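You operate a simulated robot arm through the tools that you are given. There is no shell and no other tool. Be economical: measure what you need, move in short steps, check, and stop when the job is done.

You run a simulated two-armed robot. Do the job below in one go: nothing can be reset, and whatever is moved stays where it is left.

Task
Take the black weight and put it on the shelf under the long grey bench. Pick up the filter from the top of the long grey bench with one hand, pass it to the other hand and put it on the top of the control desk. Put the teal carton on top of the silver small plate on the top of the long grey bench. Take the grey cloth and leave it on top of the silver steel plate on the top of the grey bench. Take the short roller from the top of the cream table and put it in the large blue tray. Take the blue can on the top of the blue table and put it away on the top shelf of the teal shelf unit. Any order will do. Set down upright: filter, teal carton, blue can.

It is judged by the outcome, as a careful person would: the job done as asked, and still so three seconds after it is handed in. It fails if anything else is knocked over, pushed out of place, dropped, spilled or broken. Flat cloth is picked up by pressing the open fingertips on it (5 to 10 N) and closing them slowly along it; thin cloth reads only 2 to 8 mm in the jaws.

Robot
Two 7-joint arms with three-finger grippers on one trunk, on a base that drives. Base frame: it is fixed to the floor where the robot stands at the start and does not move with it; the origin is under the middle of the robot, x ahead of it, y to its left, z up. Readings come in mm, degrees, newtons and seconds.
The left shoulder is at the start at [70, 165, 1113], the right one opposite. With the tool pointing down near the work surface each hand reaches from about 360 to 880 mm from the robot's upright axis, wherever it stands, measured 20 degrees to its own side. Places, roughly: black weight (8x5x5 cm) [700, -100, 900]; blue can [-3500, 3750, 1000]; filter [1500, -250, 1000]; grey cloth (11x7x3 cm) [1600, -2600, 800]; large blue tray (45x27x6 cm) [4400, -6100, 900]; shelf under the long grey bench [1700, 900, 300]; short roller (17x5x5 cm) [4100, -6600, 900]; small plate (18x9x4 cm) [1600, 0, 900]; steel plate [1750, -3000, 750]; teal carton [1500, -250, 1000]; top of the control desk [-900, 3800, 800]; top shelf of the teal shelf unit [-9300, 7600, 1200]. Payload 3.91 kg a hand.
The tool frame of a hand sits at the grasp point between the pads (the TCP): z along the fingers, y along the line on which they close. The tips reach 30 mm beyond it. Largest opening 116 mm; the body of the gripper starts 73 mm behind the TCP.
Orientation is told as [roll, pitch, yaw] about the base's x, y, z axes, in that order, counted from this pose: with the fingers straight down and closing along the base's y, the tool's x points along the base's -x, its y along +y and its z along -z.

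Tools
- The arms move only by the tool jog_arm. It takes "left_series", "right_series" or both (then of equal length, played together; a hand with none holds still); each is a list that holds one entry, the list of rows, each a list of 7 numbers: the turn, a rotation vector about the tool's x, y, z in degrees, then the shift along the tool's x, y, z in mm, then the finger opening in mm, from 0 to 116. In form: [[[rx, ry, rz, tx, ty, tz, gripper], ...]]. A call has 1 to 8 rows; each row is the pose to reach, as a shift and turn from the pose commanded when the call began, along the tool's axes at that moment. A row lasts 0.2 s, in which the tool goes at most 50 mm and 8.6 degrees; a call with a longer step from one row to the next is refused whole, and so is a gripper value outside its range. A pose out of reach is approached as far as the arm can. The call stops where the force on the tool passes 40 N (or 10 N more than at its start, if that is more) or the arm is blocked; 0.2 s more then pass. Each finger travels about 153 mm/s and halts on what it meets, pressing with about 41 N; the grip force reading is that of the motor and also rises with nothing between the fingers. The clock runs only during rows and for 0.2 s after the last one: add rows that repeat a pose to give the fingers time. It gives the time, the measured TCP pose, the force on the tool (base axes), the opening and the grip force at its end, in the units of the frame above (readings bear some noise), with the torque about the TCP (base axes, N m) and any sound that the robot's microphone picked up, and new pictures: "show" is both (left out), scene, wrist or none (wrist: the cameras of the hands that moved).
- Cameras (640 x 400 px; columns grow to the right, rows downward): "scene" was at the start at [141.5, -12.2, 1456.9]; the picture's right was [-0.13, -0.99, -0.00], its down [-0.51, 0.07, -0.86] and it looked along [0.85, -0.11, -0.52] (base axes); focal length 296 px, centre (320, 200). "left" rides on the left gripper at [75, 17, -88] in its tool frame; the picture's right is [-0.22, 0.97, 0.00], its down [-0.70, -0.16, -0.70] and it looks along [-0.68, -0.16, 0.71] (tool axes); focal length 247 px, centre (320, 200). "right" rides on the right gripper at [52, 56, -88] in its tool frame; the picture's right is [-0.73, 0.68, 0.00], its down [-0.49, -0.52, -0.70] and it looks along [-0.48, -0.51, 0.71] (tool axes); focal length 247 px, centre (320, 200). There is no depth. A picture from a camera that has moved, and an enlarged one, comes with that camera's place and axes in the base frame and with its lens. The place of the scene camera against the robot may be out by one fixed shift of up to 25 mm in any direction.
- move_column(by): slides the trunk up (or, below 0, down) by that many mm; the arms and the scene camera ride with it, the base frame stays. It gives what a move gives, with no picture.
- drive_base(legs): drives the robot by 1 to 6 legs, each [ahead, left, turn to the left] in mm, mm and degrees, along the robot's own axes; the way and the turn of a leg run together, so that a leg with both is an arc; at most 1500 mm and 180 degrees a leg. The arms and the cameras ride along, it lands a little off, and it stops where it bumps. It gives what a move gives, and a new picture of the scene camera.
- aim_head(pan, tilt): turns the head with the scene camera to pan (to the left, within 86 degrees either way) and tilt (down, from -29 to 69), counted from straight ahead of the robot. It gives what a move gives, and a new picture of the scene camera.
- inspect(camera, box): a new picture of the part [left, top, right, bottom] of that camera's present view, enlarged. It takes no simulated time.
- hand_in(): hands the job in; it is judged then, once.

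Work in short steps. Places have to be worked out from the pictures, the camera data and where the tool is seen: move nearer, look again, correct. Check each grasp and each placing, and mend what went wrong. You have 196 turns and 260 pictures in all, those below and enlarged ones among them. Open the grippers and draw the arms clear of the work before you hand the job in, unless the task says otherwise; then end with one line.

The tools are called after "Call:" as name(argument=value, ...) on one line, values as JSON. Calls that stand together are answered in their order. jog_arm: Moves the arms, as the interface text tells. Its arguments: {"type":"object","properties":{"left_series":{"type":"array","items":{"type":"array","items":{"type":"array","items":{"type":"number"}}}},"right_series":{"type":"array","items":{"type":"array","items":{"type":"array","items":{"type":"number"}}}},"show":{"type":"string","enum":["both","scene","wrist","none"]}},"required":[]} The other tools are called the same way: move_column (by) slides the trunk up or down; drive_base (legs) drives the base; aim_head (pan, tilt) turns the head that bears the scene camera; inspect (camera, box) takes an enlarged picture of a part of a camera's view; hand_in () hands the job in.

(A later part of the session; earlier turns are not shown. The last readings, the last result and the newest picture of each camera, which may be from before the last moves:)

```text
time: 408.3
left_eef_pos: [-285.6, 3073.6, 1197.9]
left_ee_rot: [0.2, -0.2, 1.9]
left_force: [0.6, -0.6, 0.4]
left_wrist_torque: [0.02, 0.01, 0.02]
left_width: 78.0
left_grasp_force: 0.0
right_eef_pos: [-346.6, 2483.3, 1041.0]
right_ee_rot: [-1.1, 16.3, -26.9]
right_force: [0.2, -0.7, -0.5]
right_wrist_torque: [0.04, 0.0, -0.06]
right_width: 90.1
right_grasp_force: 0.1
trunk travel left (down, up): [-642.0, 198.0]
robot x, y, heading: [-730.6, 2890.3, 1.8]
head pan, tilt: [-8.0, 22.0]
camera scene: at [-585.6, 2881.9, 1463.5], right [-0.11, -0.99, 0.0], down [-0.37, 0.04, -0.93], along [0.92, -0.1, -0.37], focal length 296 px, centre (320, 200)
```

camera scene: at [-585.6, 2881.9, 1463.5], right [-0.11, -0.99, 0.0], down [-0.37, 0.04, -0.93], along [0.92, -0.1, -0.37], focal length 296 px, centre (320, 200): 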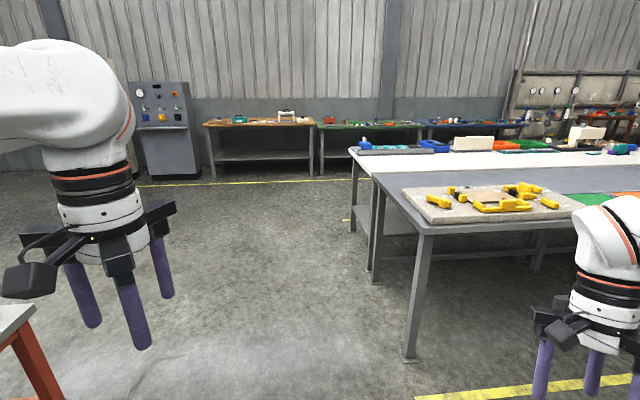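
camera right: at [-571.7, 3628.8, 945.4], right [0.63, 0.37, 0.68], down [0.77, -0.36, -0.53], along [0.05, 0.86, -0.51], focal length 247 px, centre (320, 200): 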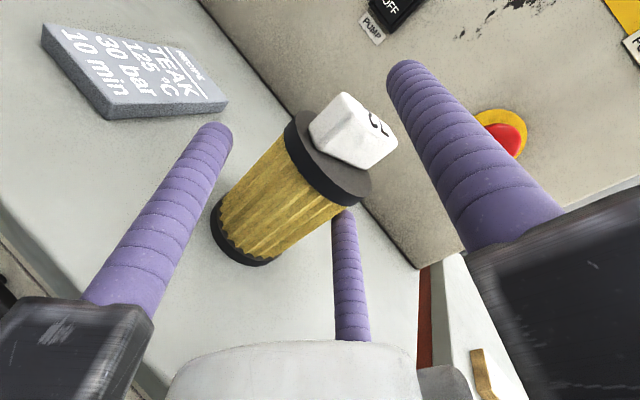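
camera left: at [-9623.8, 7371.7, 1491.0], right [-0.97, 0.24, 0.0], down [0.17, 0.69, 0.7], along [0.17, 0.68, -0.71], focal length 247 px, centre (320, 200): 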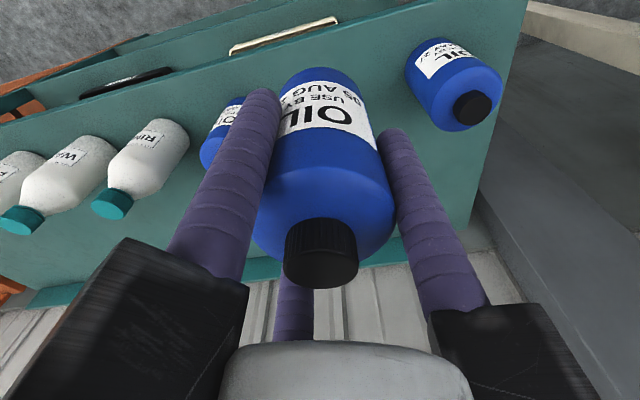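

The floor in front of the near table is open. I strafe south to the passage at y≈-1650, then look toward the cloth's bench.

Call:
drive_base(legs=[[0, -1500, -1.5], [0, -1500, 0], [0, -1480, 0]])

Call:
aim_head(pan=-20, tilt=12)

```text
time: 429.5
left_eef_pos: [-236.2, -1367.2, 1198.0]
left_ee_rot: [0.1, -0.1, 0.9]
left_force: [0.1, 0.2, 0.4]
left_wrist_torque: [-0.04, 0.02, -0.02]
left_width: 78.2
left_grasp_force: 0.1
right_eef_pos: [-305.7, -1956.0, 1041.6]
right_ee_rot: [-1.1, 16.4, -27.7]
right_force: [-0.7, 0.2, 0.8]
right_wrist_torque: [-0.03, 0.03, -0.01]
right_width: 90.2
right_grasp_force: 0.1
trunk travel left (down, up): [-642.0, 198.0]
robot x, y, heading: [-688.0, -1545.6, 1.1]
head pan, tilt: [-8.0, 22.0]
camera scene: at [-539.0, -1555.0, 1463.5], right [-0.12, -0.99, 0.0], down [-0.37, 0.05, -0.93], along [0.92, -0.11, -0.37], focal length 296 px, centre (320, 200)
```

scene: 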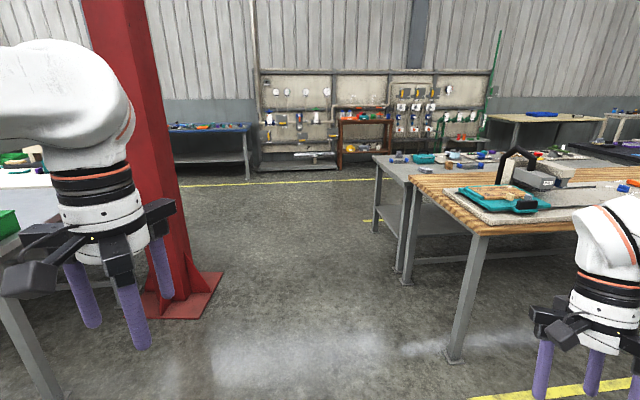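

```text
time: 430.3
left_eef_pos: [-234.5, -1366.1, 1198.7]
left_ee_rot: [0.1, -0.2, 0.9]
left_force: [-0.9, -0.3, -0.6]
left_wrist_torque: [-0.01, -0.04, 0.0]
left_width: 78.1
left_grasp_force: 0.2
right_eef_pos: [-305.8, -1956.3, 1041.1]
right_ee_rot: [-1.1, 16.3, -27.7]
right_force: [0.1, -0.4, 0.6]
right_wrist_torque: [-0.01, 0.01, 0.02]
right_width: 89.8
right_grasp_force: 0.1
trunk travel left (down, up): [-642.0, 198.0]
robot x, y, heading: [-683.0, -1542.1, 0.9]
head pan, tilt: [-20.0, 12.0]
camera scene: at [-542.9, -1574.0, 1479.7], right [-0.32, -0.95, 0.0], down [-0.2, 0.07, -0.98], along [0.93, -0.32, -0.21], focal length 296 px, centre (320, 200)
```

scene: 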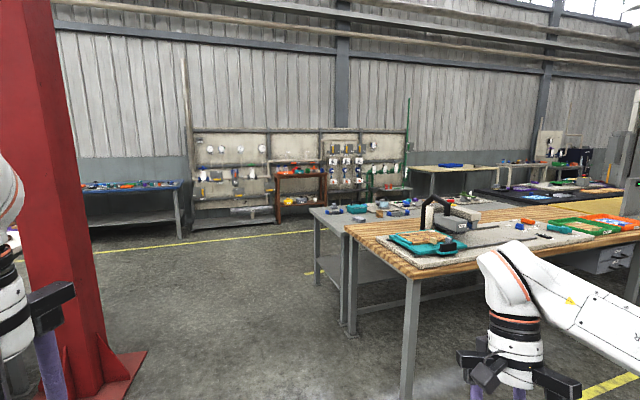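

I drive along the passage to the north end of the grey bench and turn to face it.

Call:
drive_base(legs=[[1500, 0, 0], [850, -100, 0], [0, 0, -91]])

Call:
aim_head(pan=0, tilt=30)

```text
time: 445.5
left_eef_pos: [1801.1, -2033.0, 1198.4]
left_ee_rot: [0.1, -0.2, -88.5]
left_force: [0.0, 0.6, -0.3]
left_wrist_torque: [0.04, -0.03, -0.01]
left_width: 78.0
left_grasp_force: 0.1
right_eef_pos: [1210.7, -1966.0, 1040.3]
right_ee_rot: [-1.1, 16.2, -117.2]
right_force: [-0.7, 0.4, -0.3]
right_wrist_torque: [0.04, 0.04, -0.01]
right_width: 90.1
right_grasp_force: 0.0
trunk travel left (down, up): [-642.0, 198.0]
robot x, y, heading: [1620.2, -1586.8, -88.8]
head pan, tilt: [-20.0, 12.0]
camera scene: at [1593.5, -1724.9, 1479.8], right [-0.95, 0.32, 0.0], down [0.07, 0.2, -0.98], along [-0.31, -0.93, -0.21], focal length 296 px, centre (320, 200)
```

scene: 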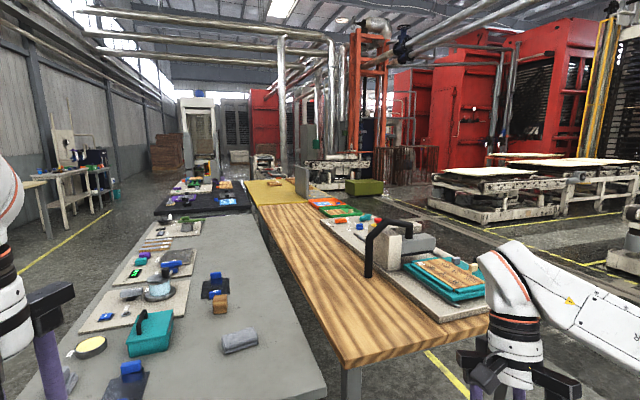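

```text
time: 446.3
left_eef_pos: [1800.5, -2032.5, 1197.5]
left_ee_rot: [0.0, -0.2, -88.5]
left_force: [0.8, -0.3, -0.2]
left_wrist_torque: [-0.03, 0.0, -0.01]
left_width: 78.2
left_grasp_force: 0.1
right_eef_pos: [1210.7, -1967.8, 1040.9]
right_ee_rot: [-1.1, 16.4, -117.2]
right_force: [0.3, -1.0, 0.1]
right_wrist_torque: [0.03, -0.02, 0.0]
right_width: 89.8
right_grasp_force: 0.0
trunk travel left (down, up): [-642.0, 198.0]
robot x, y, heading: [1619.1, -1589.3, -88.4]
head pan, tilt: [0.0, 30.0]
camera scene: at [1625.4, -1726.9, 1450.8], right [-1.0, -0.03, 0.0], down [-0.01, 0.5, -0.87], along [0.02, -0.87, -0.5], focal length 296 px, centre (320, 200)
```

scene: 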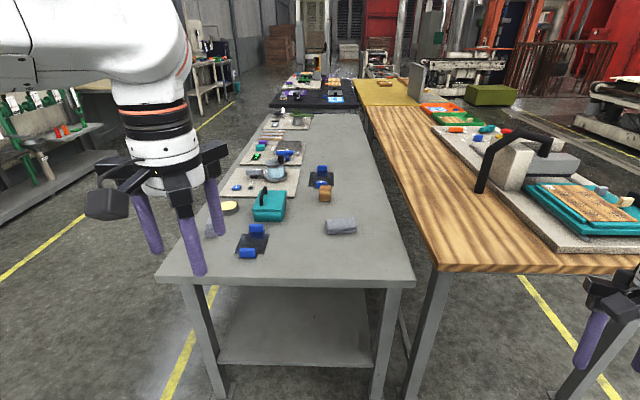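

Call:
inspect(camera="scene", box=[200, 130, 370, 270])

```text
2.86 times, centred on (285, 200) of scene
camera zoom: at [1625.4, -1726.9, 1450.8], right [-1.0, -0.03, 0.0], down [-0.01, 0.5, -0.87], along [0.02, -0.87, -0.5], focal length 847 px, centre (420, 200)
```

zoom: 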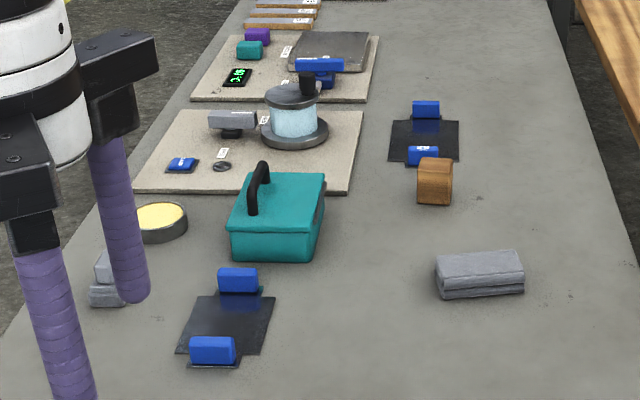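

The folded grey cloth is near [1563,-2700]. There are two dark silver plates with blue blocks, at about [1900,-2600] and [1646,-3150]; the given place [1750,-3000] points to the latter. I'll drive nearer to the cloth and check them.

Call:
drive_base(legs=[[420, -119, 0]])

Call:
jog_arm(left_series=[[[0, 0, 0, -25, -20, 15, 100], [0, 0, 0, -50, -40, 30, 116], [0, 0, 0, -75, -60, 45, 116], [0, 0, 0, -100, -80, 60, 116], [0, 0, 0, -125, -100, 80, 116], [0, 0, 0, -150, -110, 100, 116], [0, 0, 0, -150, -110, 100, 116]]], show="both")

Call:
inspect(camera="scene", box=[170, 100, 400, 300])

```text
time: 449.0
left_eef_pos: [1694.4, -2460.1, 1198.3]
left_ee_rot: [0.0, -0.2, -88.5]
left_force: [0.1, 0.1, -0.5]
left_wrist_torque: [-0.02, 0.0, -0.01]
left_width: 78.4
left_grasp_force: 0.1
right_eef_pos: [1103.8, -2395.9, 1042.0]
right_ee_rot: [-1.1, 16.3, -117.1]
right_force: [-0.1, -0.6, -0.4]
right_wrist_torque: [0.02, -0.02, 0.04]
right_width: 89.9
right_grasp_force: 0.1
trunk travel left (down, up): [-642.0, 198.0]
robot x, y, heading: [1512.2, -2009.9, -88.7]
head pan, tilt: [0.0, 30.0]
camera scene: at [1517.6, -2154.4, 1450.7], right [-1.0, -0.03, 0.0], down [-0.01, 0.5, -0.87], along [0.02, -0.87, -0.5], focal length 296 px, centre (320, 200)
```

scene: 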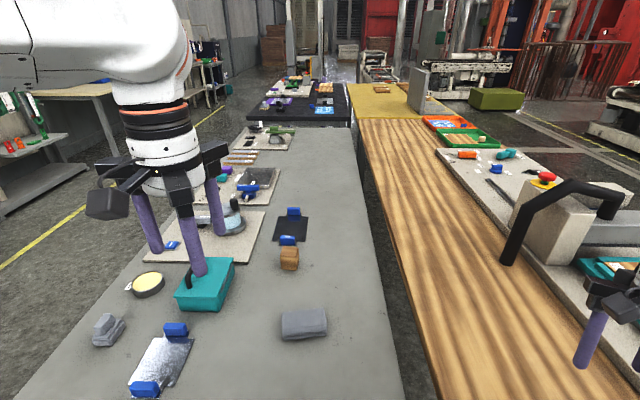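

```text
time: 450.6
left_eef_pos: [1588.3, -2609.7, 1097.6]
left_ee_rot: [0.0, -0.2, -88.5]
left_force: [-0.1, 0.5, 0.6]
left_wrist_torque: [-0.01, 0.02, -0.01]
left_width: 116.3
left_grasp_force: 0.1
right_eef_pos: [1102.9, -2394.4, 1040.9]
right_ee_rot: [-1.1, 16.4, -117.1]
right_force: [1.2, -0.2, -0.4]
right_wrist_torque: [0.01, -0.01, 0.0]
right_width: 89.8
right_grasp_force: 0.0
trunk travel left (down, up): [-642.0, 198.0]
robot x, y, heading: [1512.1, -2016.3, -88.3]
head pan, tilt: [0.0, 30.0]
camera scene: at [1517.9, -2153.1, 1450.8], right [-1.0, -0.03, 0.0], down [-0.01, 0.5, -0.87], along [0.02, -0.87, -0.5], focal length 296 px, centre (320, 200)
camera left: at [1603.8, -2533.7, 1185.0], right [0.98, -0.2, 0.0], down [-0.14, -0.7, 0.7], along [-0.14, -0.69, -0.71], focal length 247 px, centre (320, 200)
```

scene: 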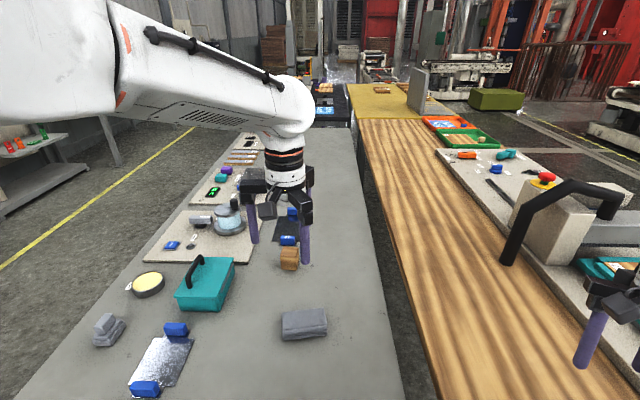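
left: 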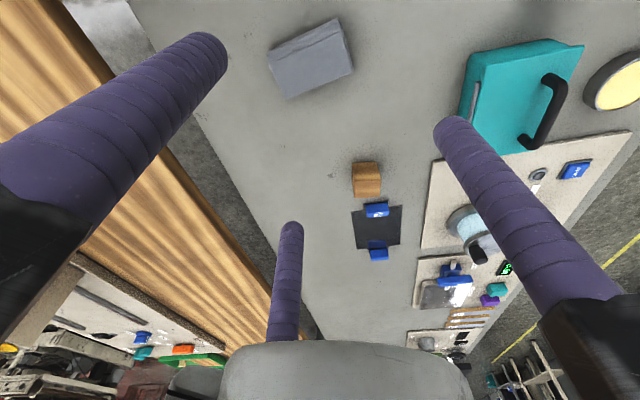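

```text
2.00 times, centred on (285, 200) of scene
camera zoom: at [1517.9, -2153.1, 1450.8], right [-1.0, -0.03, 0.0], down [-0.01, 0.5, -0.87], along [0.02, -0.87, -0.5], focal length 593 px, centre (390, 200)
```

zoom: 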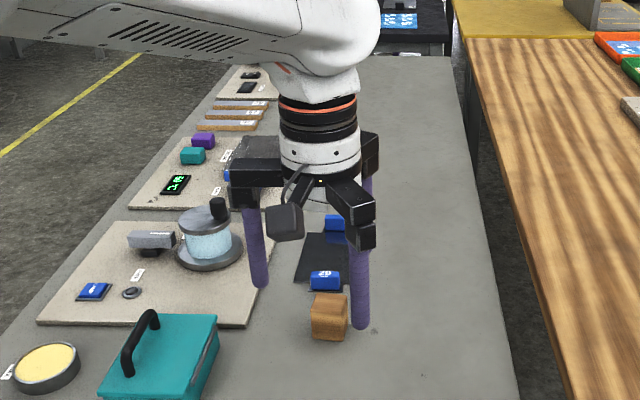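

The cloth is about 104×70 mm, turned some 10°, centred near [1567,-2638]. I align the hand so that the finger pair straddles its 70 mm width, and come lower to check.

Call:
jog_arm(left_series=[[[0, 0, -4, -13, -4, 40, 114], [0, 0, -8.5, -26, -9, 80, 114], [0, 0, -8.5, -26, -9, 125, 114], [0, 0, -8.5, -26, -9, 170, 114], [0, 0, -8.5, -26, -9, 200, 114], [0, 0, -8.5, -26, -9, 200, 114]]], show="wrist")

Call:
inspect(camera="scene", box=[240, 200, 380, 380])

```text
time: 452.0
left_eef_pos: [1580.3, -2638.1, 897.1]
left_ee_rot: [0.1, -0.1, -79.9]
left_force: [-0.1, 0.6, 0.7]
left_wrist_torque: [0.01, 0.02, -0.02]
left_width: 113.9
left_grasp_force: 0.0
right_eef_pos: [1104.0, -2394.9, 1040.7]
right_ee_rot: [-1.0, 16.3, -117.1]
right_force: [-1.0, 0.3, -0.3]
right_wrist_torque: [0.02, -0.02, -0.01]
right_width: 90.2
right_grasp_force: 0.1
trunk travel left (down, up): [-642.0, 198.0]
robot x, y, heading: [1512.4, -2009.7, -88.4]
head pan, tilt: [0.0, 30.0]
camera left: at [1585.0, -2559.9, 983.7], right [1.0, -0.05, 0.0], down [-0.04, -0.71, 0.7], along [-0.03, -0.7, -0.71], focal length 247 px, centre (320, 200)
```

left: 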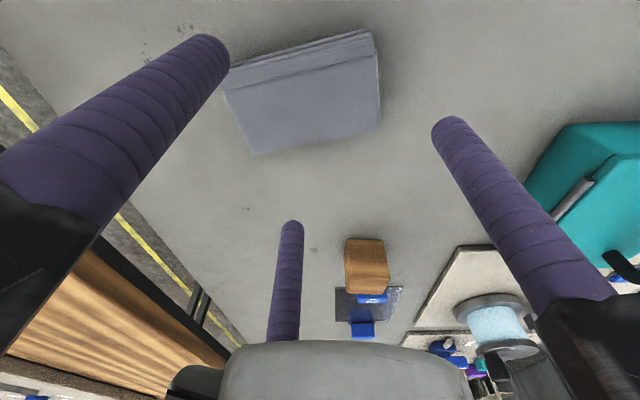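

```text
2.22 times, centred on (310, 290) of scene
camera zoom: at [1517.5, -2153.9, 1450.7], right [-1.0, -0.03, 0.0], down [-0.01, 0.5, -0.87], along [0.02, -0.87, -0.5], focal length 658 px, centre (342, 0)
```

zoom: 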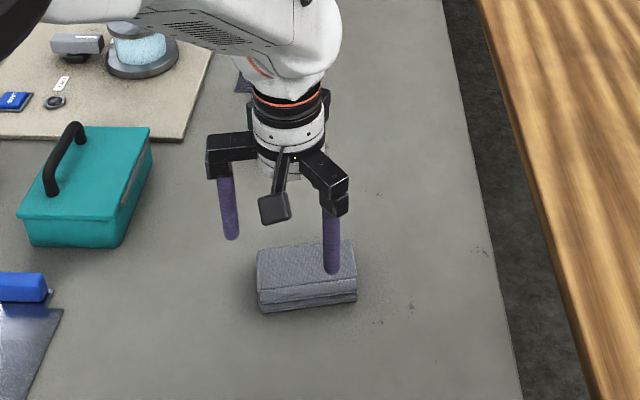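

The cloth centre is refined to about [1571,-2641], with its top near z 800. I descend with the fingers straddling it until the tips lightly touch the bench.

Call:
jog_arm(left_series=[[[0, 0, 0, 0, 4, 40, 114], [0, 0, 0, 0, 4, 70, 114], [0, 0, 0, 0, 4, 78, 114], [0, 0, 0, 0, 4, 83, 114], [0, 0, 0, 0, 4, 87, 114]]], show="wrist")

Call:
inspect(camera="scene", box=[250, 250, 370, 380])

```text
time: 453.2
left_eef_pos: [1583.2, -2640.1, 811.0]
left_ee_rot: [0.1, -0.2, -79.8]
left_force: [0.1, 0.7, 0.4]
left_wrist_torque: [-0.01, -0.02, 0.0]
left_width: 114.1
left_grasp_force: 0.1
right_eef_pos: [1102.6, -2395.4, 1040.8]
right_ee_rot: [-1.1, 16.3, -117.0]
right_force: [-0.1, -0.1, -0.2]
right_wrist_torque: [0.0, -0.01, 0.01]
right_width: 89.9
right_grasp_force: 0.2
trunk travel left (down, up): [-642.0, 198.0]
robot x, y, heading: [1513.8, -2013.2, -88.4]
head pan, tilt: [0.0, 30.0]
camera left: at [1588.1, -2562.1, 898.8], right [1.0, -0.05, 0.0], down [-0.04, -0.71, 0.7], along [-0.03, -0.7, -0.71], focal length 247 px, centre (320, 200)
```

left: 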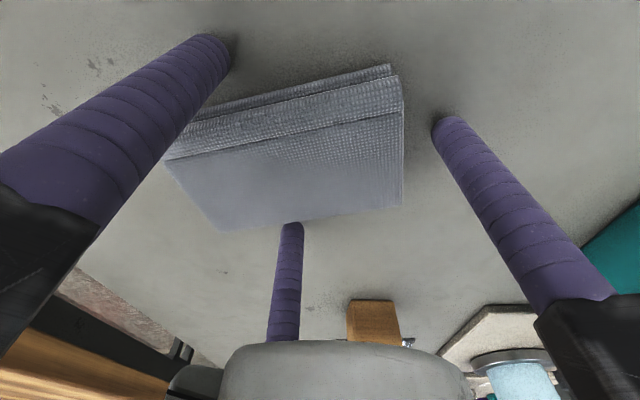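

```text
3.08 times, centred on (310, 315) of scene
camera zoom: at [1517.5, -2154.3, 1450.7], right [-1.0, -0.03, 0.0], down [-0.01, 0.5, -0.87], along [0.02, -0.87, -0.5], focal length 912 px, centre (351, -154)
```

zoom: 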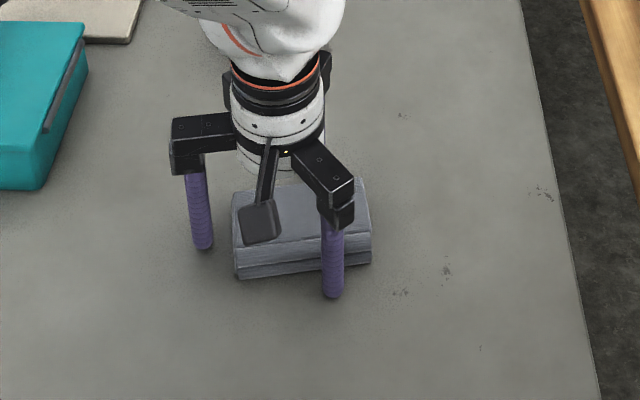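

The fingers straddle the cloth. I lower 8 mm more and close slowly.

Call:
jog_arm(left_series=[[[0, 0, 0, 0, 0, 5, 114], [0, 0, 0, 0, 0, 8, 104], [0, 0, 0, 0, 0, 8, 94], [0, 0, 0, 0, 0, 8, 84], [0, 0, 0, 0, 0, 8, 74], [0, 0, 0, 0, 0, 8, 64], [0, 0, 0, 0, 0, 8, 54], [0, 0, 0, 0, 0, 8, 44]]], show="wrist")

```text
time: 453.8
left_eef_pos: [1580.3, -2636.3, 811.2]
left_ee_rot: [-0.1, -0.3, -80.1]
left_force: [-4.3, 19.5, 28.2]
left_wrist_torque: [1.63, 0.6, -0.3]
left_width: 98.6
left_grasp_force: 4.8
right_eef_pos: [1101.3, -2390.0, 1043.0]
right_ee_rot: [-1.0, 16.2, -117.1]
right_force: [0.9, -0.1, 0.3]
right_wrist_torque: [0.0, 0.0, 0.01]
right_width: 90.0
right_grasp_force: 0.0
trunk travel left (down, up): [-642.0, 198.0]
robot x, y, heading: [1513.6, -2010.0, -88.6]
head pan, tilt: [0.0, 30.0]
stopped in row 3 (left hand): the force on the tool passed its limit at 54 N (the readings are from after the stop); the commanded pose is now the measured one
camera left: at [1584.6, -2557.6, 897.2], right [1.0, -0.05, 0.0], down [-0.04, -0.71, 0.7], along [-0.04, -0.7, -0.71], focal length 247 px, centre (320, 200)
```

left: 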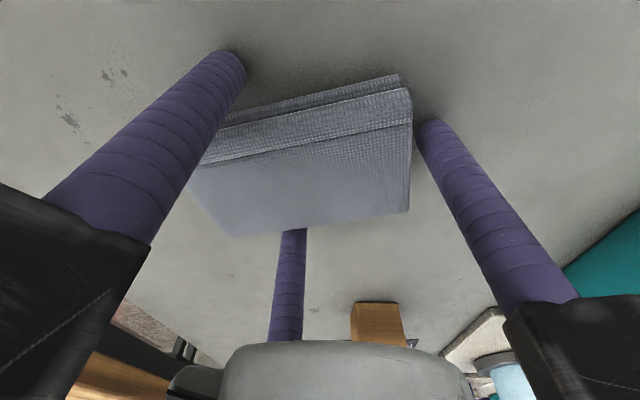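

The tips met the bench at z≈780. I raise 4 mm, shift slightly toward the far side, and continue closing.

Call:
jog_arm(left_series=[[[0, 0, 0, -3, 0, -4, 100], [0, 0, 0, -6, 0, -4, 98], [0, 0, 0, -6, 0, -4, 90], [0, 0, 0, -6, 0, -4, 82], [0, 0, 0, -6, 0, -4, 74], [0, 0, 0, -6, 0, -4, 66], [0, 0, 0, -6, 0, -4, 58], [0, 0, 0, -6, 0, -4, 50]]], show="wrist")

```text
time: 455.6
left_eef_pos: [1582.1, -2645.5, 811.3]
left_ee_rot: [-0.2, -0.4, -79.9]
left_force: [-1.3, -0.7, 4.3]
left_wrist_torque: [0.17, 0.11, 0.06]
left_width: 72.8
left_grasp_force: 41.3
right_eef_pos: [1102.9, -2393.8, 1040.8]
right_ee_rot: [-1.1, 16.3, -117.1]
right_force: [0.7, 0.0, 0.0]
right_wrist_torque: [-0.01, -0.02, 0.0]
right_width: 90.1
right_grasp_force: 0.2
trunk travel left (down, up): [-642.0, 198.0]
robot x, y, heading: [1513.8, -2016.5, -88.5]
head pan, tilt: [0.0, 30.0]
camera left: at [1587.5, -2568.5, 897.3], right [1.0, -0.05, 0.0], down [-0.03, -0.71, 0.7], along [-0.04, -0.7, -0.71], focal length 247 px, centre (320, 200)
```

left: 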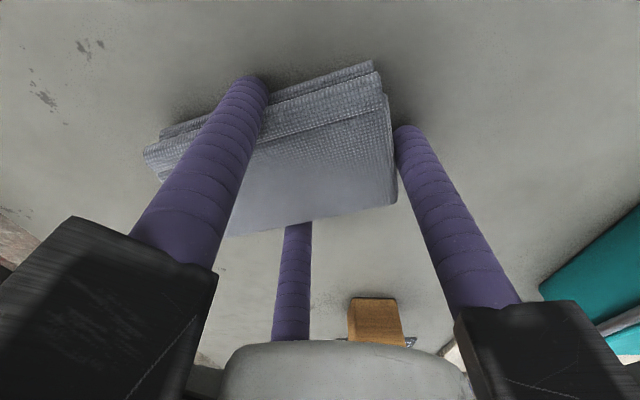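

Gripped at 73 mm with full force. I lift and check that the cloth comes along.

Call:
jog_arm(left_series=[[[0, 0, 0, 0, 0, -10, 45], [0, 0, 0, 0, 0, -40, 45], [0, 0, 0, 0, 0, -85, 45], [0, 0, 0, 0, 0, -130, 45], [0, 0, 0, 0, 0, -175, 45], [0, 0, 0, 0, 0, -220, 45], [0, 0, 0, 0, 0, -260, 45]]], show="both")

```text
time: 457.2
left_eef_pos: [1584.4, -2642.0, 1070.6]
left_ee_rot: [-0.1, -0.1, -80.0]
left_force: [0.1, -0.2, 0.0]
left_wrist_torque: [0.01, -0.04, -0.02]
left_width: 73.0
left_grasp_force: 41.1
right_eef_pos: [1102.8, -2392.7, 1041.0]
right_ee_rot: [-1.0, 16.4, -117.1]
right_force: [1.3, -0.7, -0.1]
right_wrist_torque: [-0.01, 0.0, 0.0]
right_width: 90.0
right_grasp_force: 0.0
trunk travel left (down, up): [-642.0, 198.0]
robot x, y, heading: [1514.5, -2010.3, -88.5]
head pan, tilt: [0.0, 30.0]
camera scene: at [1517.4, -2153.0, 1450.7], right [-1.0, -0.03, 0.0], down [-0.01, 0.5, -0.87], along [0.02, -0.87, -0.5], focal length 296 px, centre (320, 200)
camera left: at [1588.0, -2564.7, 1158.5], right [1.0, -0.05, 0.0], down [-0.04, -0.71, 0.7], along [-0.04, -0.7, -0.71], focal length 247 px, centre (320, 200)
```

scene: 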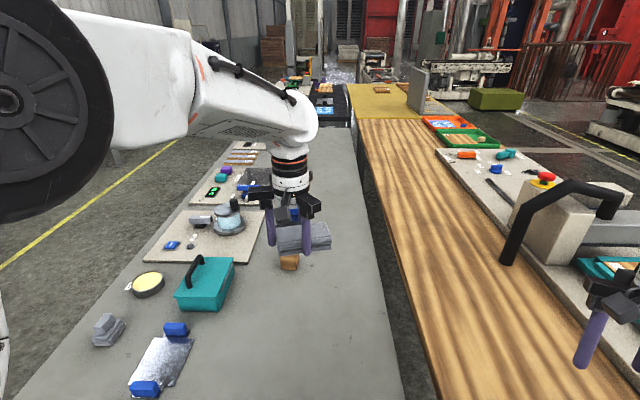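
left: 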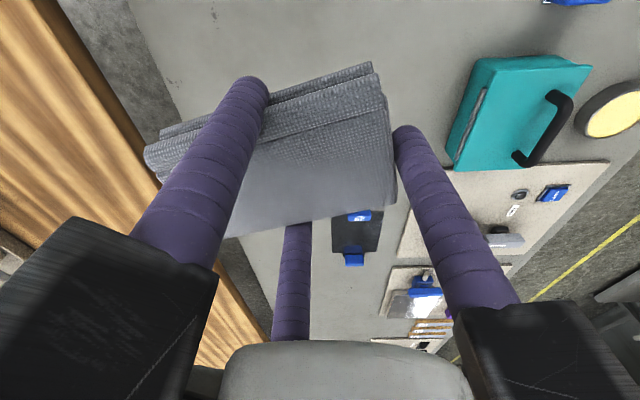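

The cloth is lifted. Before choosing the plate, I look at both more closely.

Call:
inspect(camera="scene", box=[80, 300, 240, 400])

Call:
inspect(camera="left", box=[300, 180, 480, 320])

```text
4.00 times, centred on (160, 350) of scene
camera zoom: at [1517.4, -2153.0, 1450.7], right [-1.0, -0.03, 0.0], down [-0.01, 0.5, -0.87], along [0.02, -0.87, -0.5], focal length 1185 px, centre (960, -400)
```

zoom: 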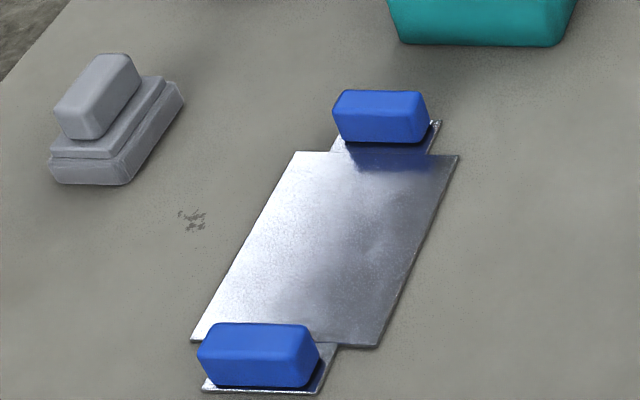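

```text
2.86 times, centred on (390, 250) of left
camera zoom: at [1588.0, -2564.7, 1158.5], right [1.0, -0.05, 0.0], down [-0.04, -0.71, 0.7], along [-0.04, -0.7, -0.71], focal length 706 px, centre (120, 57)
```

zoom: 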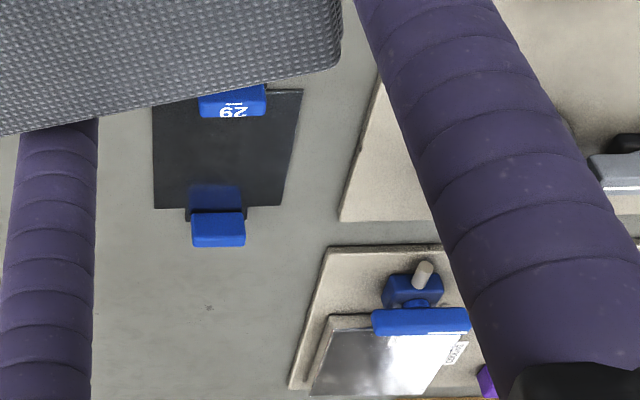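

The far plate (with tag "29", near [1652,-3069]) best matches the given place; I'll confirm its finish up close. I retract and drive round to the bench's east side.

Call:
jog_arm(left_series=[[[0, 0, 0, 40, 5, -15, 45], [0, 0, 0, 80, 10, -30, 45], [0, 0, 0, 120, 15, -45, 45], [0, 0, 0, 160, 20, -60, 45], [0, 0, 0, 190, 30, -70, 45]]], show="none")

Call:
drive_base(legs=[[-350, 0, 0], [0, 1200, 0], [0, 0, -92]])

Call:
aim_head(pan=45, tilt=20)

```text
time: 458.4
left_eef_pos: [1581.7, -2450.6, 1139.1]
left_ee_rot: [-0.2, -0.3, -80.0]
left_force: [0.0, -0.3, -1.2]
left_wrist_torque: [-0.03, -0.01, -0.03]
left_width: 72.8
left_grasp_force: 40.9
right_eef_pos: [1102.7, -2393.5, 1041.0]
right_ee_rot: [-1.3, 16.2, -117.0]
right_force: [0.7, 0.4, -0.8]
right_wrist_torque: [-0.01, 0.02, -0.01]
right_width: 89.9
right_grasp_force: 0.0
trunk travel left (down, up): [-642.0, 198.0]
robot x, y, heading: [1510.8, -2012.7, -88.4]
head pan, tilt: [0.0, 30.0]
```

```text
time: 470.1
left_eef_pos: [2248.2, -1703.3, 1138.4]
left_ee_rot: [-0.1, -0.3, -169.6]
left_force: [-0.2, 0.7, -0.7]
left_wrist_torque: [-0.03, 0.03, 0.01]
left_width: 72.6
left_grasp_force: 40.4
right_eef_pos: [2302.3, -1225.1, 1041.0]
right_ee_rot: [-1.1, 16.3, 153.3]
right_force: [0.5, -0.4, -0.8]
right_wrist_torque: [0.02, 0.05, 0.0]
right_width: 90.1
right_grasp_force: 0.1
trunk travel left (down, up): [-642.0, 198.0]
robot x, y, heading: [2686.3, -1633.4, -178.3]
head pan, tilt: [0.0, 30.0]
camera scene: at [2548.3, -1636.7, 1450.7], right [-0.04, 1.0, 0.0], down [0.5, 0.02, -0.87], along [-0.87, -0.03, -0.5], focal length 296 px, centre (320, 200)
```

scene: 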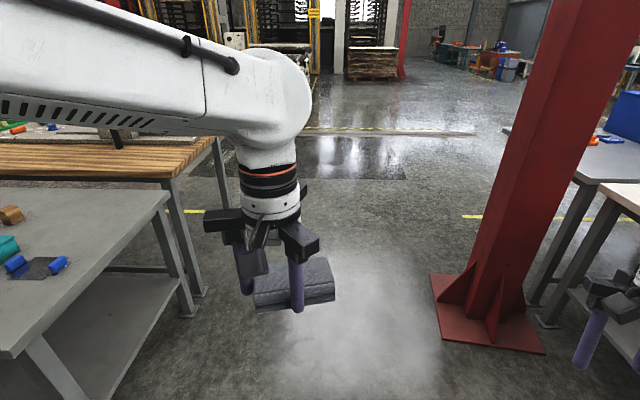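

```text
time: 471.3
left_eef_pos: [2247.7, -1702.8, 1139.6]
left_ee_rot: [-0.1, -0.3, -169.5]
left_force: [0.5, 0.2, -0.3]
left_wrist_torque: [-0.04, -0.02, -0.02]
left_width: 72.6
left_grasp_force: 40.7
right_eef_pos: [2302.0, -1224.5, 1040.6]
right_ee_rot: [-1.1, 16.3, 153.3]
right_force: [0.6, -0.1, -0.2]
right_wrist_torque: [0.0, -0.03, -0.01]
right_width: 90.3
right_grasp_force: 0.1
trunk travel left (down, up): [-642.0, 198.0]
robot x, y, heading: [2686.0, -1633.5, -177.8]
head pan, tilt: [45.0, 20.0]
camera scene: at [2575.1, -1701.6, 1466.7], right [-0.73, 0.68, 0.0], down [0.23, 0.25, -0.94], along [-0.64, -0.69, -0.34], focal length 296 px, centre (320, 200)
```

scene: 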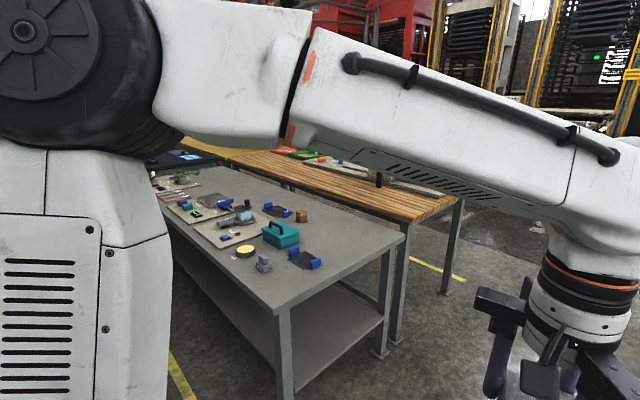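

I strafe along the bench's east side to come abreast of the plate.

Call:
drive_base(legs=[[0, 1330, 0]])

Call:
aim_head(pan=0, tilt=35)

```text
time: 477.9
left_eef_pos: [2305.8, -3024.7, 1139.2]
left_ee_rot: [-0.1, -0.2, -168.6]
left_force: [0.0, 0.0, -0.5]
left_wrist_torque: [-0.01, 0.01, -0.05]
left_width: 72.2
left_grasp_force: 41.6
right_eef_pos: [2352.3, -2546.3, 1039.9]
right_ee_rot: [-1.1, 16.2, 154.2]
right_force: [0.5, 0.2, 0.1]
right_wrist_torque: [-0.02, -0.01, 0.02]
right_width: 89.9
right_grasp_force: 0.1
trunk travel left (down, up): [-642.0, 198.0]
robot x, y, heading: [2741.8, -2949.6, -176.9]
head pan, tilt: [45.0, 20.0]
camera scene: at [2633.0, -3018.2, 1466.8], right [-0.74, 0.67, 0.0], down [0.23, 0.25, -0.94], along [-0.63, -0.7, -0.34], focal length 296 px, centre (320, 200)
```

scene: 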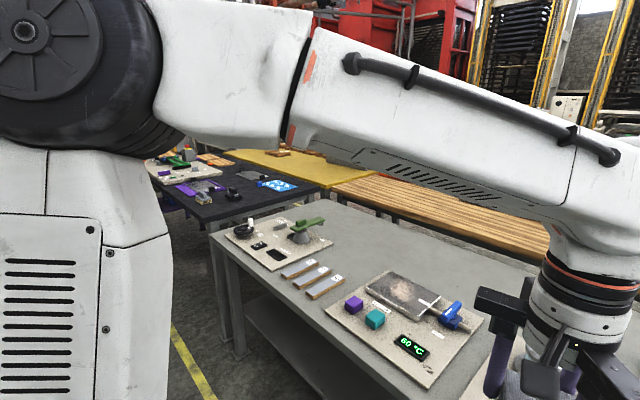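

```text
time: 479.0
left_eef_pos: [2305.5, -3023.6, 1139.7]
left_ee_rot: [-0.1, -0.4, -168.7]
left_force: [-0.1, 0.1, -0.8]
left_wrist_torque: [-0.01, 0.01, -0.02]
left_width: 72.4
left_grasp_force: 40.9
right_eef_pos: [2352.0, -2545.4, 1041.5]
right_ee_rot: [-1.1, 16.3, 154.2]
right_force: [0.6, -0.3, 0.1]
right_wrist_torque: [0.02, 0.01, 0.03]
right_width: 89.8
right_grasp_force: 0.2
trunk travel left (down, up): [-642.0, 198.0]
robot x, y, heading: [2744.6, -2949.3, -177.2]
head pan, tilt: [0.0, 35.0]
camera scene: at [2607.5, -2953.7, 1442.9], right [-0.05, 1.0, 0.0], down [0.57, 0.03, -0.82], along [-0.82, -0.04, -0.57], focal length 296 px, centre (320, 200)
```

scene: 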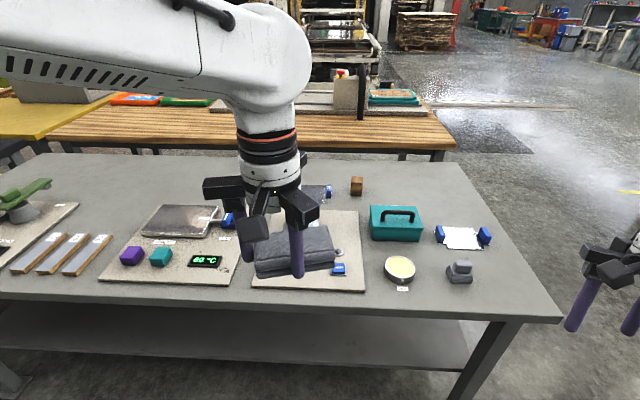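

Call:
inspect(camera="scene", box=[120, 150, 500, 300])

Call:
inspect(camera="left", box=[0, 0, 640, 400])

```text
1.68 times, centred on (310, 225) of scene
camera zoom: at [2607.5, -2953.7, 1442.9], right [-0.05, 1.0, 0.0], down [0.57, 0.03, -0.82], along [-0.82, -0.04, -0.57], focal length 499 px, centre (337, 158)
```

zoom: 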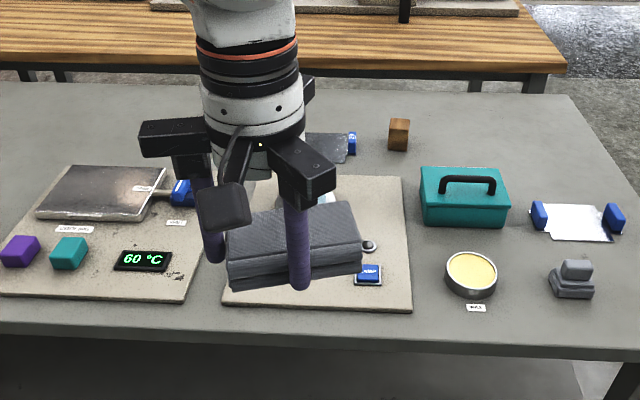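

```text
1.00 times, centred on (320, 200) of left (not enlarged: the box is as wide or as high as the picture)
camera zoom: at [2384.1, -3027.0, 1226.5], right [-0.03, -1.0, 0.0], down [-0.71, 0.02, 0.7], along [-0.7, 0.02, -0.71], focal length 247 px, centre (320, 200)
```

zoom: 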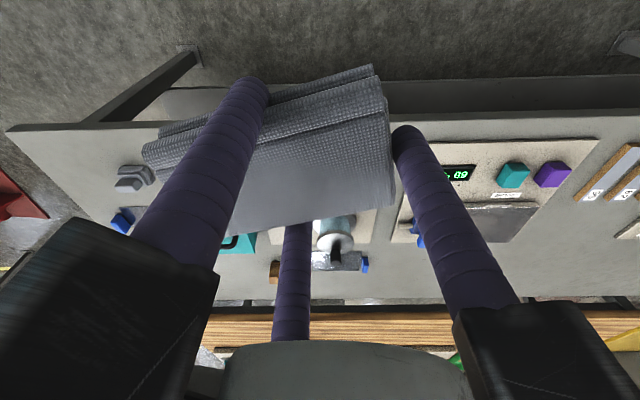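

The "places" for unsized items are rounded to 250 mm, which singles out the far plate at about [1652,-3069]. From here it shows silver too. I'll set the cloth across it, so first I turn the hand and drive closer.

Call:
drive_base(legs=[[285, 0, -2]])

Call:
jog_arm(left_series=[[[0, 0, -8.5, 0, 0, 0, 45], [0, 0, -17, 0, 0, 0, 45], [0, 0, -25.5, 0, 0, 0, 45], [0, 0, -34, 0, 0, 0, 45], [0, 0, -42.5, 0, 0, 0, 45], [0, 0, -51, 0, 0, 0, 45], [0, 0, -59.5, 0, 0, 0, 45], [0, 0, -68, 0, 0, 0, 45]]], show="none")

Call:
jog_arm(left_series=[[[0, 0, -5, 0, 0, 0, 45], [0, 0, -10.5, 0, 0, 0, 45], [0, 0, -10.5, 0, 0, 0, 45]]], show="both")

```text
time: 481.0
left_eef_pos: [2016.6, -3015.5, 1139.5]
left_ee_rot: [-0.1, -0.2, -171.0]
left_force: [-0.4, 0.0, -0.8]
left_wrist_torque: [-0.04, 0.01, -0.01]
left_width: 72.3
left_grasp_force: 41.0
right_eef_pos: [2080.5, -2538.5, 1040.9]
right_ee_rot: [-1.1, 16.3, 152.0]
right_force: [-0.2, -0.2, -0.6]
right_wrist_torque: [0.04, 0.01, 0.02]
right_width: 89.8
right_grasp_force: 0.0
trunk travel left (down, up): [-642.0, 198.0]
robot x, y, heading: [2453.5, -2954.1, -179.7]
head pan, tilt: [0.0, 35.0]
camera scene: at [2319.6, -2956.8, 1442.9], right [-0.01, 1.0, 0.0], down [0.57, 0.01, -0.82], along [-0.82, -0.01, -0.57], focal length 296 px, centre (320, 200)
```

scene: 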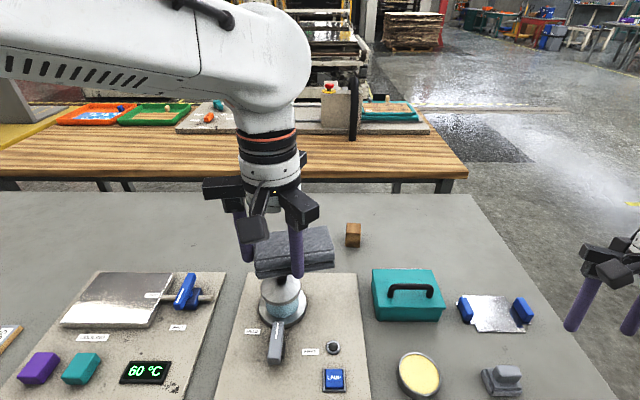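

```text
time: 482.8
left_eef_pos: [2015.3, -3014.6, 1138.9]
left_ee_rot: [-0.3, 0.0, -102.9]
left_force: [0.3, 1.3, -0.3]
left_wrist_torque: [0.01, 0.01, 0.04]
left_width: 72.3
left_grasp_force: 40.8
right_eef_pos: [2082.1, -2539.1, 1039.6]
right_ee_rot: [-1.2, 16.3, 151.9]
right_force: [1.0, -0.1, 0.8]
right_wrist_torque: [-0.02, 0.0, 0.01]
right_width: 89.8
right_grasp_force: 0.0
trunk travel left (down, up): [-642.0, 198.0]
robot x, y, heading: [2451.2, -2955.3, -179.2]
head pan, tilt: [0.0, 35.0]
```

```text
time: 483.6
left_eef_pos: [2015.7, -3017.0, 1138.0]
left_ee_rot: [-0.4, 0.1, -92.5]
left_force: [-0.2, -0.3, -0.9]
left_wrist_torque: [0.01, -0.02, 0.03]
left_width: 72.2
left_grasp_force: 40.7
right_eef_pos: [2081.6, -2539.1, 1039.8]
right_ee_rot: [-1.1, 16.3, 151.9]
right_force: [-0.2, 0.1, -0.3]
right_wrist_torque: [0.04, 0.01, 0.01]
right_width: 89.7
right_grasp_force: 0.1
trunk travel left (down, up): [-642.0, 198.0]
robot x, y, heading: [2456.9, -2952.4, -179.6]
head pan, tilt: [0.0, 35.0]
camera scene: at [2319.7, -2956.7, 1442.9], right [-0.01, 1.0, 0.0], down [0.57, 0.01, -0.82], along [-0.82, -0.01, -0.57], focal length 296 px, centre (320, 200)
camera left: at [2036.7, -2941.7, 1226.5], right [0.96, -0.27, -0.01], down [-0.19, -0.69, 0.7], along [-0.19, -0.67, -0.71], focal length 247 px, centre (320, 200)
```

scene: 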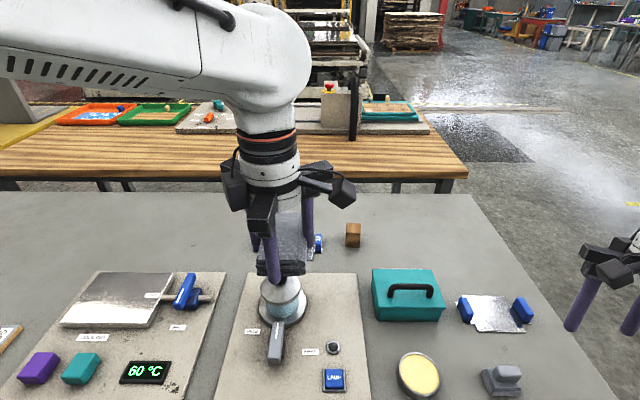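
left: 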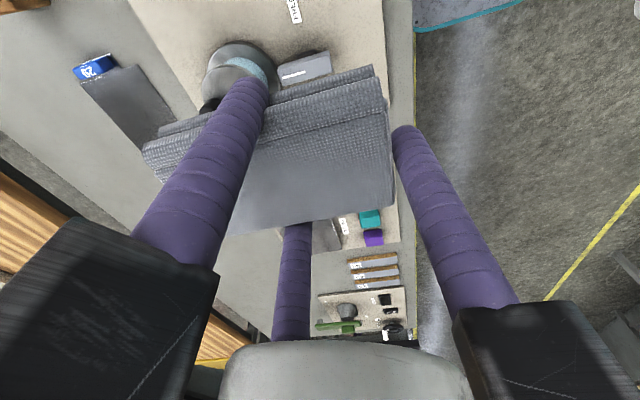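

The plate's tagged block is at [1657,-2961] and the other at about [1645,-3132], so its centre is about [1650,-3047]. I carry the cloth over it.

Call:
jog_arm(left_series=[[[0, 0, -1, -6, -43, 0, 45], [0, 0, -2, -12, -87, 0, 45], [0, 0, -2.5, -17, -130, 0, 45], [0, 0, -2.5, -23, -174, 0, 45], [0, 0, -2.5, -29, -217, 0, 45], [0, 0, -2.5, -34, -261, 0, 45], [0, 0, -2.5, -40, -304, 0, 45], [0, 0, -2.5, -45, -348, 0, 45]]], show="both")

Call:
inspect(camera="scene", box=[200, 130, 400, 290])

```text
time: 485.4
left_eef_pos: [1684.4, -3045.0, 1139.9]
left_ee_rot: [0.0, 0.1, -89.9]
left_force: [-0.5, -1.1, 7.2]
left_wrist_torque: [0.05, -0.07, 0.01]
left_width: 72.4
left_grasp_force: 27.9
left hand out of reach, approached as far as the arm can: row 8
right_eef_pos: [2078.0, -2540.1, 1039.0]
right_ee_rot: [-1.2, 16.4, 151.9]
right_force: [-1.4, 0.1, -0.7]
right_wrist_torque: [-0.02, -0.11, -0.02]
right_width: 89.6
right_grasp_force: 0.1
trunk travel left (down, up): [-642.0, 198.0]
robot x, y, heading: [2457.7, -2953.2, -179.3]
head pan, tilt: [0.0, 35.0]
camera scene: at [2314.5, -2956.5, 1442.5], right [-0.01, 1.0, 0.0], down [0.58, 0.01, -0.82], along [-0.82, -0.01, -0.58], focal length 296 px, centre (320, 200)
camera left: at [1702.0, -2969.8, 1226.6], right [0.97, -0.22, 0.0], down [-0.16, -0.7, 0.7], along [-0.15, -0.68, -0.71], focal length 247 px, centre (320, 200)
```

scene: 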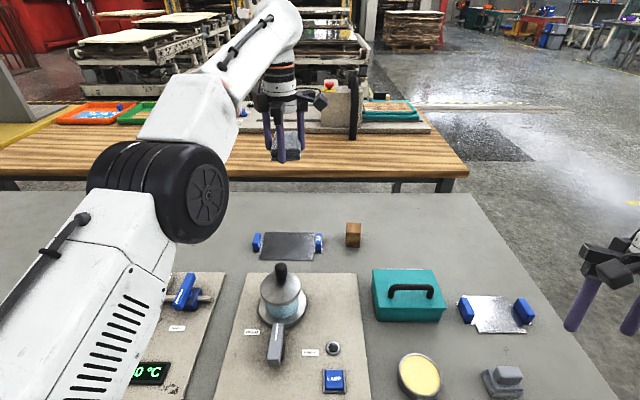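
left: 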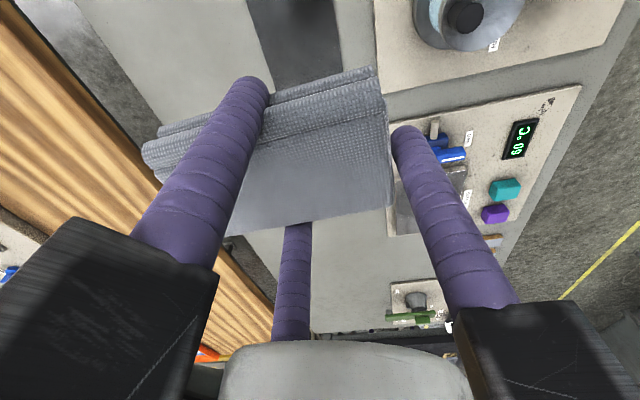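

```text
2.50 times, centred on (300, 210) of scene
camera zoom: at [2314.5, -2956.5, 1442.5], right [-0.01, 1.0, 0.0], down [0.58, 0.01, -0.82], along [-0.82, -0.01, -0.58], focal length 741 px, centre (370, 175)
```

zoom: 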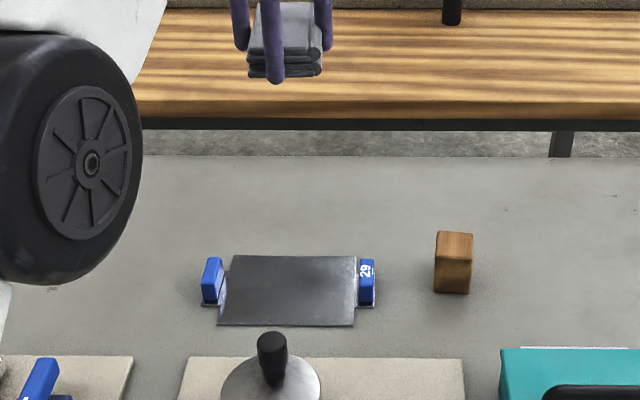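

The plate centre is about [1655,-3057]. I lower the cloth over it.

Call:
jog_arm(left_series=[[[0, 0, 0, -2, 0, 45, 45], [0, 0, 0, -6, -4, 90, 45], [0, 0, 0, -12, -8, 135, 45], [0, 0, 0, -12, -13, 180, 45], [0, 0, 0, -12, -13, 225, 45], [0, 0, 0, -12, -13, 260, 45], [0, 0, 0, -12, -13, 285, 45], [0, 0, 0, -12, -13, 285, 45]]], show="both")

Call:
inspect(camera="scene", box=[220, 180, 360, 290])

```text
time: 487.2
left_eef_pos: [1671.5, -3053.8, 855.0]
left_ee_rot: [-0.4, 0.2, -90.0]
left_force: [0.7, 0.1, 0.0]
left_wrist_torque: [-0.01, 0.01, 0.03]
left_width: 72.5
left_grasp_force: 27.3
right_eef_pos: [2081.2, -2538.1, 1041.5]
right_ee_rot: [-1.1, 16.3, 151.9]
right_force: [0.5, -0.3, -0.9]
right_wrist_torque: [-0.01, 0.03, -0.01]
right_width: 90.3
right_grasp_force: 0.1
trunk travel left (down, up): [-642.0, 198.0]
robot x, y, heading: [2454.3, -2956.1, -179.3]
head pan, tilt: [0.0, 35.0]
camera scene: at [2320.2, -2956.6, 1443.0], right [-0.01, 1.0, 0.0], down [0.57, 0.01, -0.82], along [-0.82, -0.01, -0.57], focal length 296 px, centre (320, 200)
camera left: at [1690.2, -2978.6, 942.5], right [0.97, -0.22, -0.01], down [-0.16, -0.7, 0.7], along [-0.16, -0.68, -0.71], focal length 247 px, centre (320, 200)
```

scene: 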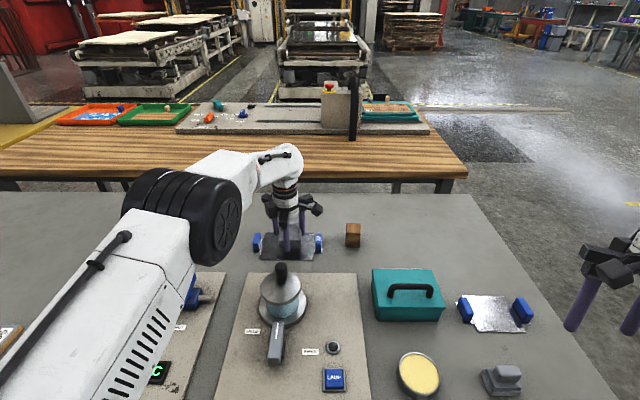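
left: 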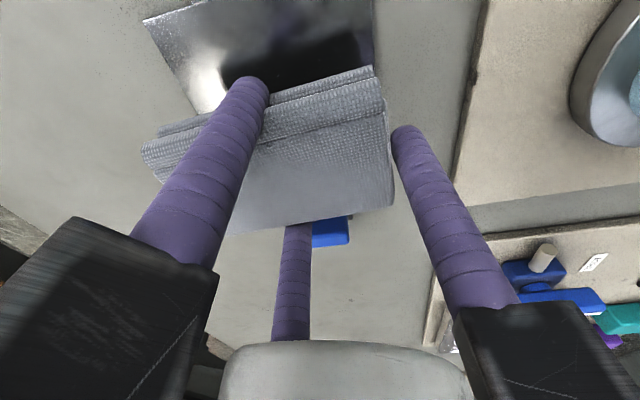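

```text
3.64 times, centred on (290, 235) of scene
camera zoom: at [2320.2, -2956.6, 1443.0], right [-0.01, 1.0, 0.0], down [0.57, 0.01, -0.82], along [-0.82, -0.01, -0.57], focal length 1078 px, centre (429, 73)
```

zoom: 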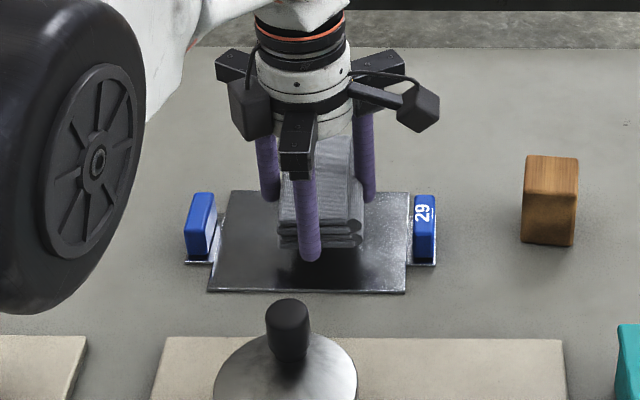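

The plate clearly shows silver now and is large enough. I shift 10 mm further and lower to contact.

Call:
jog_arm(left_series=[[[0, 0, 0, -8, -10, 12, 45], [0, 0, 0, -8, -10, 24, 45], [0, 0, 0, -8, -10, 32, 45], [0, 0, 0, -8, -10, 35, 45], [0, 0, 0, -8, -10, 38, 45], [0, 0, 0, -8, -10, 41, 45]]], show="none")

Call:
inspect(camera="scene", box=[220, 180, 360, 290])

```text
time: 488.6
left_eef_pos: [1662.2, -3064.5, 815.1]
left_ee_rot: [-0.4, 0.1, -90.1]
left_force: [0.8, -0.2, -0.9]
left_wrist_torque: [0.0, -0.02, -0.02]
left_width: 72.7
left_grasp_force: 27.3
right_eef_pos: [2079.8, -2539.4, 1041.0]
right_ee_rot: [-1.1, 16.3, 151.9]
right_force: [0.6, -0.3, -0.2]
right_wrist_torque: [0.0, 0.02, -0.01]
right_width: 90.2
right_grasp_force: 0.0
trunk travel left (down, up): [-642.0, 198.0]
robot x, y, heading: [2453.5, -2956.0, -179.4]
head pan, tilt: [0.0, 35.0]
```

```text
3.64 times, centred on (290, 235) of scene
camera zoom: at [2319.3, -2956.8, 1442.9], right [-0.01, 1.0, 0.0], down [0.57, 0.01, -0.82], along [-0.82, -0.01, -0.57], focal length 1078 px, centre (429, 73)
```

zoom: 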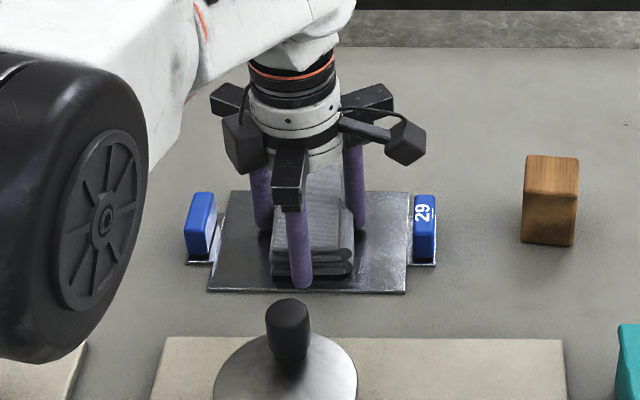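

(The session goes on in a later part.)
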